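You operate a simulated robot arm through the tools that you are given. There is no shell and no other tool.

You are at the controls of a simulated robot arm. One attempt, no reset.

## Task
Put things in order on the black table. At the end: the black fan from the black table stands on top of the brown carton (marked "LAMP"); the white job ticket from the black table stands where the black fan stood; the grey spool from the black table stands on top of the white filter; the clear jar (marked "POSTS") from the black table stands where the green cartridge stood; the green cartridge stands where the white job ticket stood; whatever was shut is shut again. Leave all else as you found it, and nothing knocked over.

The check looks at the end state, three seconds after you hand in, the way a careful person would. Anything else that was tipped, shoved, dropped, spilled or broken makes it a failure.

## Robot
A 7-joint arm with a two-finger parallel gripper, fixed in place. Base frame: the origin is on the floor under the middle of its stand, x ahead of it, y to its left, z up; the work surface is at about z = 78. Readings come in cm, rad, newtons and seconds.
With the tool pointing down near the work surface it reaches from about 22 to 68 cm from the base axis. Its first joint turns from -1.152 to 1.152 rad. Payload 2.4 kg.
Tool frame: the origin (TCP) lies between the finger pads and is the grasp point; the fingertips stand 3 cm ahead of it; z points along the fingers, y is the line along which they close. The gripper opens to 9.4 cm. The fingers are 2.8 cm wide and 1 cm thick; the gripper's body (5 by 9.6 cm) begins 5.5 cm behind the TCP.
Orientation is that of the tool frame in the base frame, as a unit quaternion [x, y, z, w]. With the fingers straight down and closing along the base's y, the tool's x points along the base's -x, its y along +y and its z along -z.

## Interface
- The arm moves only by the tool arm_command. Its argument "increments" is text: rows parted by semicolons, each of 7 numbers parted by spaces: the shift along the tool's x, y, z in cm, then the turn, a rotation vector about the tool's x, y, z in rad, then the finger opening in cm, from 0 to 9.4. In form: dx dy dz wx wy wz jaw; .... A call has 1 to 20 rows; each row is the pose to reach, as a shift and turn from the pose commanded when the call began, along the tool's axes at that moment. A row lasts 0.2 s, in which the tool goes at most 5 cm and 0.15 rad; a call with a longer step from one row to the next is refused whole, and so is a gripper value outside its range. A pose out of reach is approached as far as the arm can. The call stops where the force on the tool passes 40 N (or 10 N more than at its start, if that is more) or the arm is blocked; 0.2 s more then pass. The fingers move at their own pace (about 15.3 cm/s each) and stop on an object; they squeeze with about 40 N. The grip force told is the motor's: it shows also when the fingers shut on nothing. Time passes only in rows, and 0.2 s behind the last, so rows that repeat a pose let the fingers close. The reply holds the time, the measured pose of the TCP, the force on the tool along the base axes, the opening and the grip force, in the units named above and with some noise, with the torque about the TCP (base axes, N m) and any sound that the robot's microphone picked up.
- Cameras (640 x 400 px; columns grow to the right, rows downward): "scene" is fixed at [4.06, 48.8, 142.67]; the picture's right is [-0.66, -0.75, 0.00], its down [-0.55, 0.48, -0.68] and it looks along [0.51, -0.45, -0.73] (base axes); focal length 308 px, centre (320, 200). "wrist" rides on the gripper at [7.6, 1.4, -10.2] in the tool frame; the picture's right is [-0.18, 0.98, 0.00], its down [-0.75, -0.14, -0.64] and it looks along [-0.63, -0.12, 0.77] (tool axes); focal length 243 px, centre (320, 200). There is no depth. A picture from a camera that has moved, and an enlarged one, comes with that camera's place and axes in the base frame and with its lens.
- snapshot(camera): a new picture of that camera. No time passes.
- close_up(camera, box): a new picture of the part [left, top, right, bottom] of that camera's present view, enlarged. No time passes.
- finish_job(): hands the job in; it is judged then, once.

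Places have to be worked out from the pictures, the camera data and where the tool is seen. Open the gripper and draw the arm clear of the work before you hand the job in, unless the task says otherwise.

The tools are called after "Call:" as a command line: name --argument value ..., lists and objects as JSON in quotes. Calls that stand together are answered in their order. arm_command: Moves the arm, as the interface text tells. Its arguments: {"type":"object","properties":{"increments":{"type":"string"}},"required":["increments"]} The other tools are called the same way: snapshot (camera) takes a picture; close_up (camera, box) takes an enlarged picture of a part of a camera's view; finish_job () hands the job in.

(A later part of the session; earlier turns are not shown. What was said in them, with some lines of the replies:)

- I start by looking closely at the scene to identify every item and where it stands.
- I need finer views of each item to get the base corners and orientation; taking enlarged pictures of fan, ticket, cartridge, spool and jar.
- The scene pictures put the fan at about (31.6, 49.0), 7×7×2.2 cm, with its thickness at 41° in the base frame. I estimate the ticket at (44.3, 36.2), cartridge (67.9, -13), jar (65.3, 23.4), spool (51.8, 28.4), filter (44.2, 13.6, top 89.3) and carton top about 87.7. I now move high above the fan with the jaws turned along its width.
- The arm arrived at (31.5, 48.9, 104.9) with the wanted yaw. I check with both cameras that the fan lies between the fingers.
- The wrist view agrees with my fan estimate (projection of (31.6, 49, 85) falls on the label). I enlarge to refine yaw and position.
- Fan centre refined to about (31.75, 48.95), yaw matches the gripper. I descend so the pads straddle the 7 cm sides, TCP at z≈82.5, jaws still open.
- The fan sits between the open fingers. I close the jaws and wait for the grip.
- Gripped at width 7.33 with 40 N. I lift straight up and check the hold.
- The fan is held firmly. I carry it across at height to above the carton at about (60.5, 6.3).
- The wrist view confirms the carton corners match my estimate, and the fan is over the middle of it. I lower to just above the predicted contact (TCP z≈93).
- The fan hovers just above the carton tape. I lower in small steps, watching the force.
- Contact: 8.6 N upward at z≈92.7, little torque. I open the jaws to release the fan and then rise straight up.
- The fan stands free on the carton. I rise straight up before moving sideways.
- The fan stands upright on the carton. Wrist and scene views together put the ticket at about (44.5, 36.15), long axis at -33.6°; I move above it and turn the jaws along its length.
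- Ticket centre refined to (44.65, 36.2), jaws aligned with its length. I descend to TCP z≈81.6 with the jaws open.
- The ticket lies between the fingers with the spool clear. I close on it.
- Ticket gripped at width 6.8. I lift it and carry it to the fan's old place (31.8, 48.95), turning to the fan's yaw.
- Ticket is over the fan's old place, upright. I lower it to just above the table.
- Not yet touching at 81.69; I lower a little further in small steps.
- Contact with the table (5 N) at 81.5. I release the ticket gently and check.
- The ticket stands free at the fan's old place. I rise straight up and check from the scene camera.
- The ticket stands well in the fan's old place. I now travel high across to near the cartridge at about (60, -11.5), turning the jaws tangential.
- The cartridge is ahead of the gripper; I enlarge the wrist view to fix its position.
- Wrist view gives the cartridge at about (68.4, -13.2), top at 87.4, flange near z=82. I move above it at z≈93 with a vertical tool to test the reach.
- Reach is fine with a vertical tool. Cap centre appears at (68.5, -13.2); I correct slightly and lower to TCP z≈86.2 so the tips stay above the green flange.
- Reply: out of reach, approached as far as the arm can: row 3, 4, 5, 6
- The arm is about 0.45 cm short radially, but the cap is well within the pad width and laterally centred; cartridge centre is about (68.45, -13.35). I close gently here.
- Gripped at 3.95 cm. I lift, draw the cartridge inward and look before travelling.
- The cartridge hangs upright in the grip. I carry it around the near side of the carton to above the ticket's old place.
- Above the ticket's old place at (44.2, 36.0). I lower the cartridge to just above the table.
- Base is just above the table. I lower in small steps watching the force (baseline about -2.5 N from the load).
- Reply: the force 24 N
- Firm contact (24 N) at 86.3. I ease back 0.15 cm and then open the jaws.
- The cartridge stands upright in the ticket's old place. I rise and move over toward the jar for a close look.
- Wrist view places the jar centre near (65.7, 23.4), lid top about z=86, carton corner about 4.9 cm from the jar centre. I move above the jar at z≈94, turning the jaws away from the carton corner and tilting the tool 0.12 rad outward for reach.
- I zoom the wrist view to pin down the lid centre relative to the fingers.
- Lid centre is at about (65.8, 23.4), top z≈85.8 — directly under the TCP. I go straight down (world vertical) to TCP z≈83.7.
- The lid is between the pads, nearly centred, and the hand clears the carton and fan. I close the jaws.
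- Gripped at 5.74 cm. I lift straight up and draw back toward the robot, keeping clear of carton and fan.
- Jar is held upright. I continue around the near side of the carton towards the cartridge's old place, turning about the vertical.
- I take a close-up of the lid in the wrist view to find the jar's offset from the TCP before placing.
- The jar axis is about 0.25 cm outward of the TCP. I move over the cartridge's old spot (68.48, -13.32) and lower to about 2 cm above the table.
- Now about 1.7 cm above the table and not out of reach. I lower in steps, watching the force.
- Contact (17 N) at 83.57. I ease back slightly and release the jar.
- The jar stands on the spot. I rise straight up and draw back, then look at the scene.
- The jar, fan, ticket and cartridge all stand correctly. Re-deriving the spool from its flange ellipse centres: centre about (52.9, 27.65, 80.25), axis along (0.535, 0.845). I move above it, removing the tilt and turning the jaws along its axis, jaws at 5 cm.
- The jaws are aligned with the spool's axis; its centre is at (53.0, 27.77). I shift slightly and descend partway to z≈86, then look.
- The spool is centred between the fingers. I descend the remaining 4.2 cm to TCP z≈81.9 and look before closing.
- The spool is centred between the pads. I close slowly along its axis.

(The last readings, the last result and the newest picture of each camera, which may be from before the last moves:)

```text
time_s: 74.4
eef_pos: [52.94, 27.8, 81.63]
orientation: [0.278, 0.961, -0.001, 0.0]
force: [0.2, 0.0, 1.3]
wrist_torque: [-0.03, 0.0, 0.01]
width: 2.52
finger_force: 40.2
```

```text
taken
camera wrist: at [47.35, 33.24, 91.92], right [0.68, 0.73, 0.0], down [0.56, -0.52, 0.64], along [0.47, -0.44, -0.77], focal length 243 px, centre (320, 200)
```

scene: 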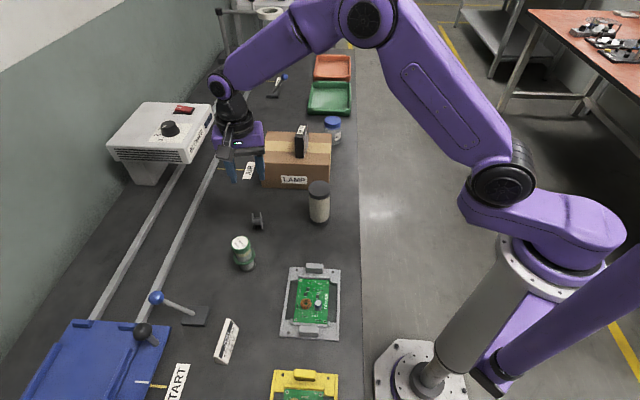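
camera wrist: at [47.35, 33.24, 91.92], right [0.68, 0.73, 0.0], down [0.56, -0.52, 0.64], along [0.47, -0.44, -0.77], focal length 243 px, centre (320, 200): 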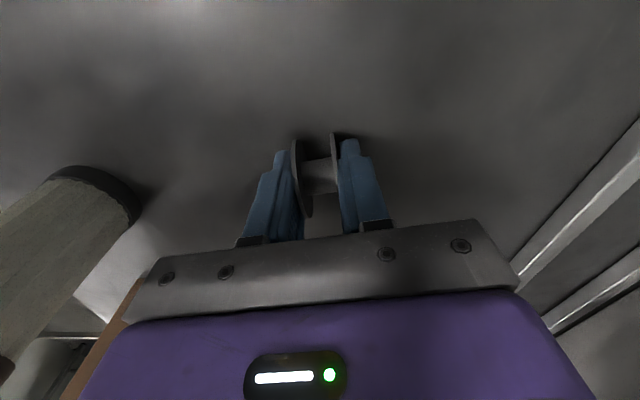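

Gripped at 2.52 cm. I lift the spool and carry it above the filter at (44.4, 13.65).

Call:
arm_command --increments "0 0 -1 0 0 0 1; 0 0 -3.5 0 0 0 1; 0 0 -7.5 0 0 0 1; 0 0 -12 0 0 0 1; 0 0 -16.5 0 0 0 1; 0 0 -20 0 0 0 1; -0.09 -4.17 -20 0 0 0 1; -0.18 -8.35 -20 0 0 0 1; -0.27 -12.5 -20 0 0 0 1; -0.36 -16.69 -20 0 0 0 1; -0.36 -16.69 -20 0 0 0 1; -0.36 -16.69 -20 0 0 0 1"

Call:
snapshot --camera "wrist"

Call:
close_up --camera "scene" --box '[260, 90, 400, 240]'

```text
time_s: 77.0
eef_pos: [44.45, 13.58, 101.49]
orientation: [0.278, 0.961, 0.0, 0.001]
force: [0.1, 0.3, 0.5]
wrist_torque: [-0.01, -0.02, -0.02]
width: 2.51
finger_force: 39.3
```

```text
taken
camera wrist: at [38.87, 19.0, 111.88], right [0.68, 0.73, 0.0], down [0.56, -0.52, 0.64], along [0.47, -0.44, -0.77], focal length 243 px, centre (320, 200)
```

wrist: 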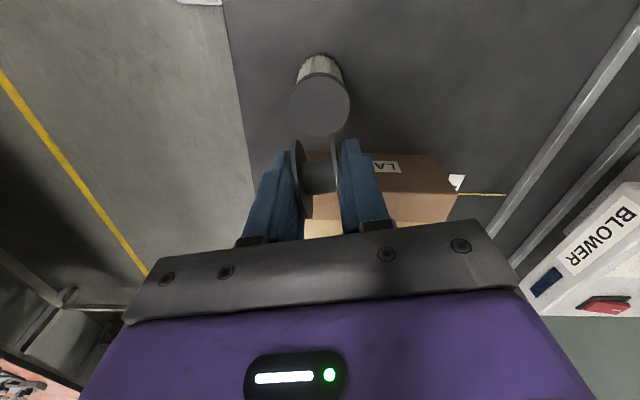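

```text
2.67 times, centred on (330, 165) of scene
camera zoom: at [4.06, 48.8, 142.67], right [-0.66, -0.75, 0.0], down [-0.55, 0.48, -0.68], along [0.51, -0.45, -0.73], focal length 821 px, centre (293, 293)
```

zoom: 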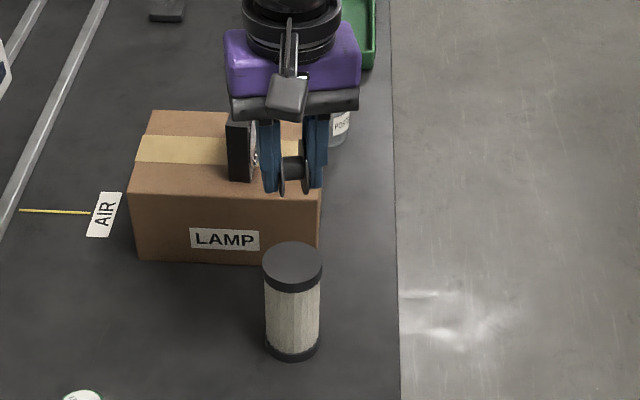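

The filter's top disc is visible just ahead; I enlarge it to align.

Call:
close_up --camera "wrist" --box '[264, 40, 376, 150]'

```text
3.64 times, centred on (320, 95) of wrist
camera zoom: at [38.87, 19.0, 111.88], right [0.68, 0.73, 0.0], down [0.56, -0.52, 0.64], along [0.47, -0.44, -0.77], focal length 882 px, centre (320, 582)
```

zoom: 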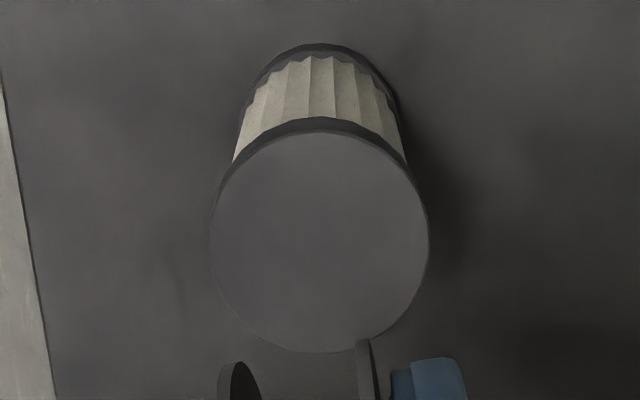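

The filter's centre (44.5, 13.7), top z≈89.3, is right under the spool. I lower to about 0.8 cm above contact.

Call:
arm_command --increments "0 0 3 0 0 0 1; 0 0 5.5 0 0 0 1; 0 0 7 0 0 0 1; 0 0 7.8 0 0 0 1; 0 0 7.8 0 0 0 1; 0 0 7.8 0 0 0 1"

Call:
close_up --camera "scene" --box '[280, 130, 360, 230]'

Call:
close_up --camera "wrist" --box '[240, 90, 400, 240]'

```text
time_s: 78.4
eef_pos: [44.43, 13.6, 93.7]
orientation: [0.278, 0.961, 0.0, 0.001]
force: [0.6, 0.4, -1.1]
wrist_torque: [-0.02, -0.02, -0.01]
width: 2.51
finger_force: 39.6
```

```text
4.00 times, centred on (320, 180) of scene
camera zoom: at [4.06, 48.8, 142.67], right [-0.66, -0.75, 0.0], down [-0.55, 0.48, -0.68], along [0.51, -0.45, -0.73], focal length 1232 px, centre (320, 280)
```

zoom: 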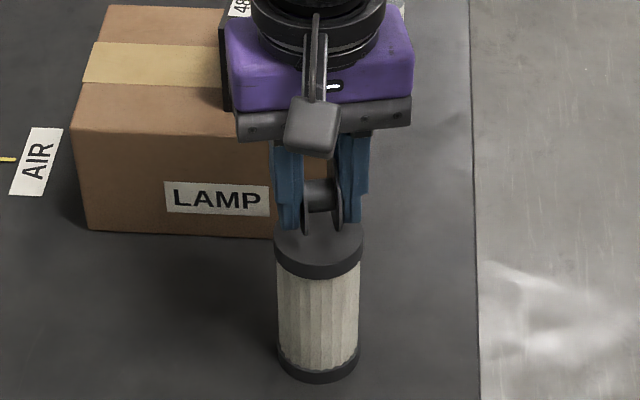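

```text
2.67 times, centred on (320, 165) of wrist
camera zoom: at [38.83, 18.97, 104.13], right [0.68, 0.73, 0.0], down [0.56, -0.52, 0.64], along [0.47, -0.44, -0.77], focal length 647 px, centre (320, 293)
```

zoom: 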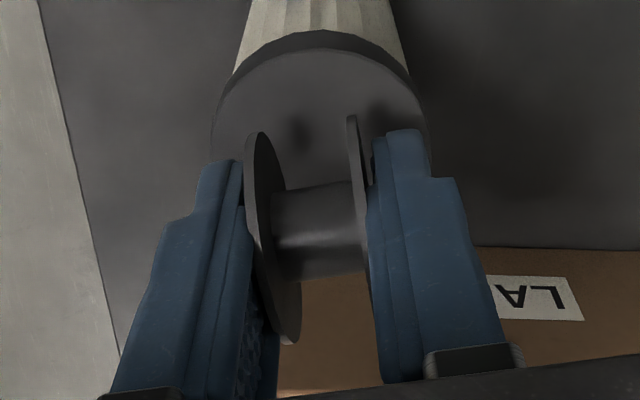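

Spool and filter are aligned. I lower in small steps, reading the force.

Call:
arm_command --increments "0 0 0.2 0 0 0 1; 0 0 0.4 0 0 0 1; 0 0 0.4 0 0 0 1"

Call:
arm_command --increments "0 0 0.1 0 0 0 1; 0 0 0.2 0 0 0 1; 0 0 0.2 0 0 0 1"

```text
time_s: 79.2
eef_pos: [44.32, 13.4, 93.34]
orientation: [0.279, 0.96, -0.001, 0.0]
force: [-0.4, 0.2, 0.0]
wrist_torque: [-0.01, 0.0, 0.0]
width: 2.49
finger_force: 39.7
```

```text
time_s: 80.0
eef_pos: [44.26, 13.54, 93.1]
orientation: [0.278, 0.961, -0.001, 0.001]
force: [-0.2, -0.5, -0.8]
wrist_torque: [0.0, 0.01, -0.03]
width: 2.51
finger_force: 40.5
```

Call:
arm_command --increments "0 0 0.08 0 0 0 1; 0 0 0.15 0 0 0 1; 0 0 0.15 0 0 0 1"

```text
time_s: 80.8
eef_pos: [44.39, 13.48, 93.0]
orientation: [0.279, 0.96, -0.001, 0.0]
force: [-1.0, -0.6, 6.8]
wrist_torque: [-0.01, 0.04, 0.0]
width: 2.49
finger_force: 39.7
```

Light contact (6.8 N) at 93.0. I look closely before opening.

Call:
close_up --camera "scene" --box '[290, 160, 350, 210]'

Call:
close_up --camera "wrist" --box '[240, 90, 400, 240]'

```text
8.00 times, centred on (320, 185) of scene
camera zoom: at [4.04, 48.8, 142.67], right [-0.66, -0.75, 0.0], down [-0.55, 0.48, -0.68], along [0.51, -0.45, -0.73], focal length 2464 px, centre (320, 320)
```

zoom: 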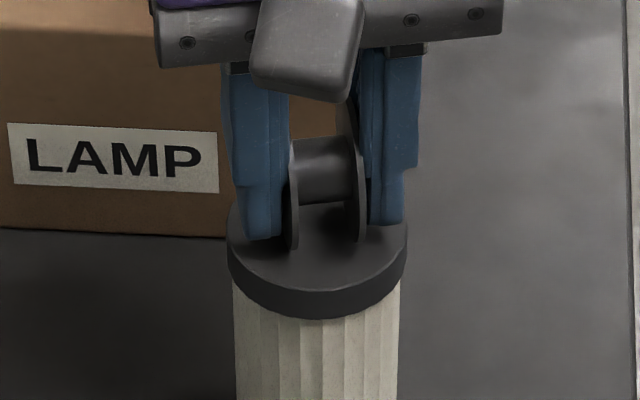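

```text
2.67 times, centred on (320, 165) of wrist
camera zoom: at [38.75, 18.96, 103.4], right [0.68, 0.73, 0.0], down [0.56, -0.52, 0.64], along [0.47, -0.44, -0.77], focal length 647 px, centre (320, 293)
```

zoom: 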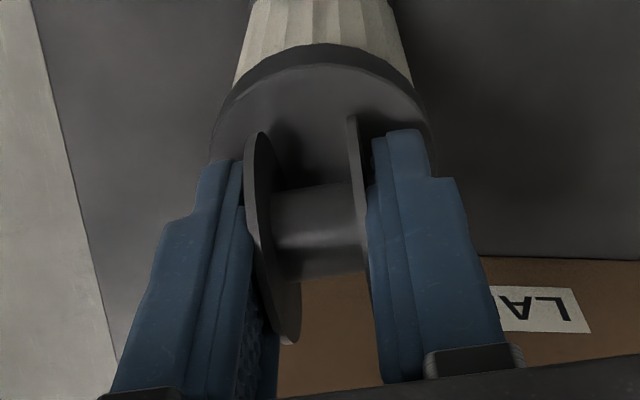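

The spool sits centred on the filter's top. I ease the pressure slightly and open the jaws slowly along the spool's axis so it does not roll.

Call:
arm_command --increments "0 0 -0.08 0 0 0 1; 0 0 -0.08 0 0 0 2.5; 0 0 -0.08 0 0 0 2.7; 0 0 -0.08 0 0 0 2.9; 0 0 -0.08 0 0 0 3.3; 0 0 -0.08 0 0 0 4; 0 0 -0.08 0 0 0 4.8; 0 0 -0.08 0 0 0 4.8; 0 0 -0.08 0 0 0 4.8"

Call:
close_up --camera "scene" --box '[290, 160, 350, 210]'

Call:
close_up --camera "wrist" --box '[240, 90, 400, 240]'

```text
time_s: 82.8
eef_pos: [44.45, 13.52, 93.17]
orientation: [0.278, 0.96, -0.001, 0.001]
force: [-0.3, 0.8, 0.3]
wrist_torque: [-0.01, 0.02, -0.02]
width: 4.79
finger_force: 0.1
```

```text
8.00 times, centred on (320, 185) of scene
camera zoom: at [4.06, 48.8, 142.67], right [-0.66, -0.75, 0.0], down [-0.55, 0.48, -0.68], along [0.51, -0.45, -0.73], focal length 2464 px, centre (320, 320)
```

zoom: 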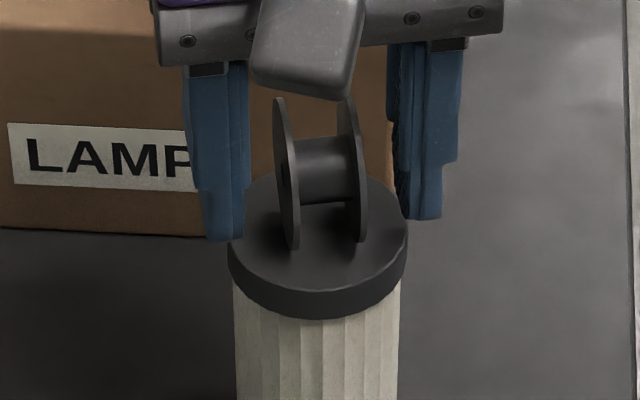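

```text
2.67 times, centred on (320, 165) of wrist
camera zoom: at [38.75, 18.96, 103.46], right [0.68, 0.73, 0.0], down [0.56, -0.52, 0.64], along [0.47, -0.44, -0.77], focal length 647 px, centre (320, 293)
```

zoom: 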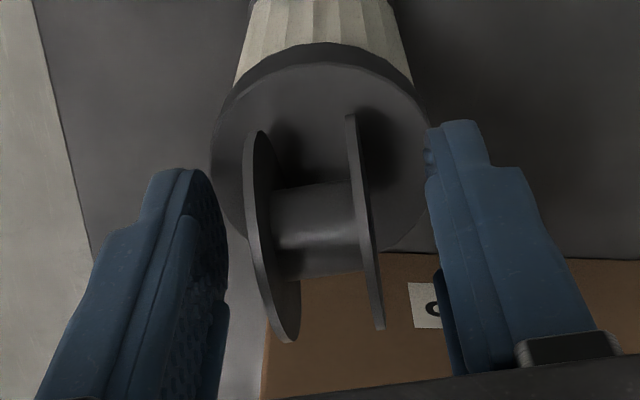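

The spool stands free on the filter without rolling. I rise straight up slowly and check again.

Call:
arm_command --increments "0 0 -0.5 0 0 0 5.2; 0 0 -1.5 0 0 0 5.2; 0 0 -3.5 0 0 0 5.2; 0 0 -6.5 0 0 0 5.2; 0 0 -10 0 0 0 5.2; 0 0 -14 0 0 0 5.2; 0 0 -16.5 0 0 0 5.2; 0 0 -16.5 0 0 0 5.2"

Call:
close_up --camera "scene" --box '[280, 150, 360, 230]'

Call:
snapshot --camera "scene"

```text
time_s: 84.6
eef_pos: [44.33, 13.37, 109.72]
orientation: [0.278, 0.961, -0.001, 0.0]
force: [-0.3, -0.5, 0.3]
wrist_torque: [0.02, 0.02, -0.02]
width: 5.17
finger_force: 0.0
```

```text
5.00 times, centred on (320, 190) of scene
camera zoom: at [4.06, 48.8, 142.67], right [-0.66, -0.75, 0.0], down [-0.55, 0.48, -0.68], along [0.51, -0.45, -0.73], focal length 1540 px, centre (320, 250)
```

zoom: 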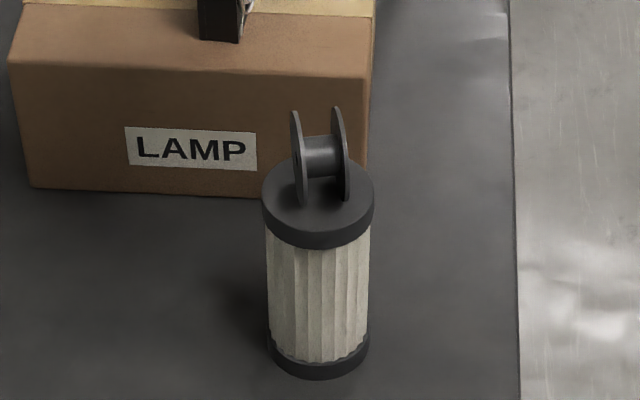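

```text
taken
```

scene: 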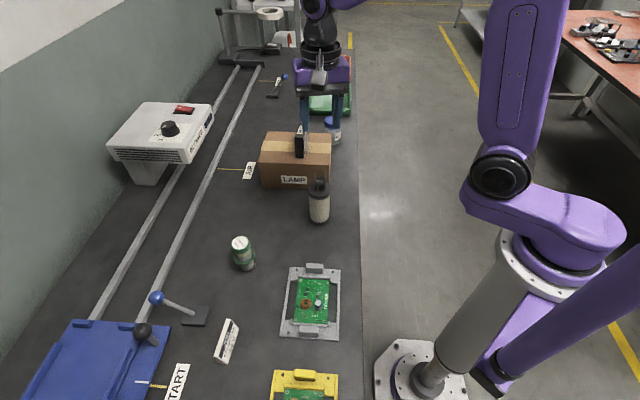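

The spool has not moved, and everything else stands as placed. I draw the arm clear toward the robot, opening the gripper.

Call:
arm_command --increments "0 0 -2.5 0 0 0 6; 0.16 -3.27 -4 0 0 -0.1 7; 0.32 -6.54 -5 0 0 -0.2 8; 0.48 -9.82 -5.3 0 0 -0.3 9; 0.64 -13.1 -5.3 0 0 -0.42 9.4; 0.8 -16.36 -5.3 0 0 -0.55 9.4; 0.8 -16.36 -5.3 0 0 -0.55 9.4; 0.8 -16.36 -5.3 0 0 -0.55 9.4"

Call:
snapshot --camera "scene"

Call:
close_up --camera "scene" --box '[220, 90, 380, 230]'

Call:
close_up --camera "scene" --box '[120, 220, 350, 400]'

```text
time_s: 86.4
eef_pos: [35.08, 0.28, 114.91]
orientation: [0.007, 1.0, -0.001, 0.0]
force: [0.0, -0.2, 0.3]
wrist_torque: [0.0, -0.01, 0.02]
width: 9.38
finger_force: 0.0
```

```text
taken
```

scene: 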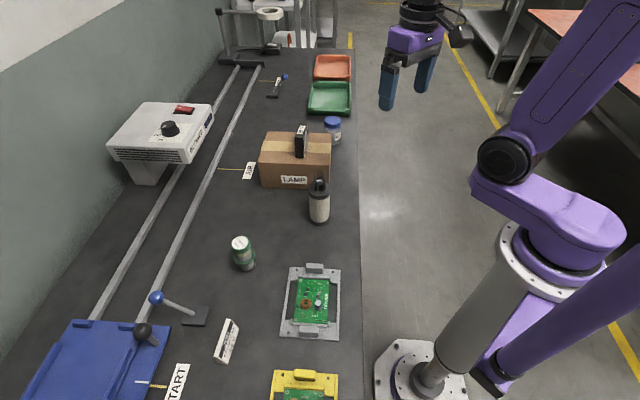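

```text
2.86 times, centred on (300, 160) of scene
camera zoom: at [4.06, 48.8, 142.67], right [-0.66, -0.75, 0.0], down [-0.55, 0.48, -0.68], along [0.51, -0.45, -0.73], focal length 880 px, centre (377, 314)
```

zoom: 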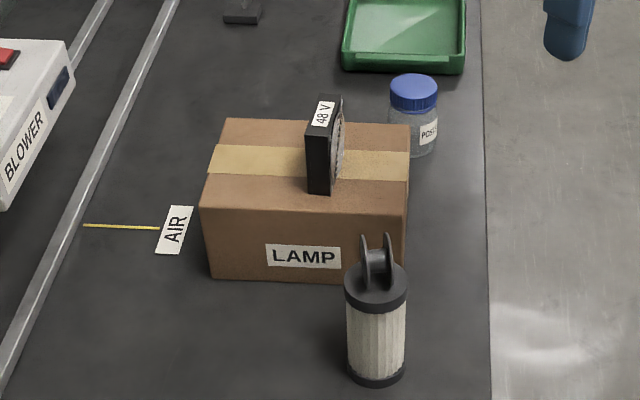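

```text
2.22 times, centred on (235, 310) of scene
camera zoom: at [4.06, 48.8, 142.67], right [-0.66, -0.75, 0.0], down [-0.55, 0.48, -0.68], along [0.51, -0.45, -0.73], focal length 684 px, centre (509, -44)
```

zoom: 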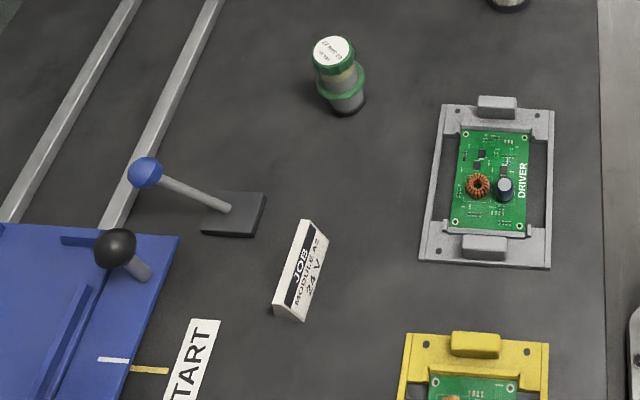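

All five items stand at their goals, nothing else has moved, the spool has held still on the filter since I released it, and the arm is clear with the gripper open. I hand in the job.

Call:
finish_job

```text
The job is handed in.
```

I moved all five items and handed the job in. The last pictures show each one upright and nothing else on the table moved. I don't have the check's result.

| Item | Where it stands now |
|---|---|
| Black fan | On top of the LAMP carton, near the middle |
| White job ticket | Where the fan stood, turned to the fan's old angle |
| Green cartridge | Where the ticket stood |
| Clear POSTS jar | Where the cartridge stood, lid still on |
| Grey spool | On top of the white filter, centred |

- **Spool:** it stands on its rims, as I found it, so it could roll. It stayed still in the pictures from when I let go until hand-in, about 3.5 seconds.
- **Position accuracy:** judging from the pictures and arm readings, the ticket, cartridge and jar are each within about half a centimetre of the spot they were meant to take.
- **Opened or shut:** I opened nothing, so nothing needed shutting again. The arm was drawn clear with the gripper open before I handed in.
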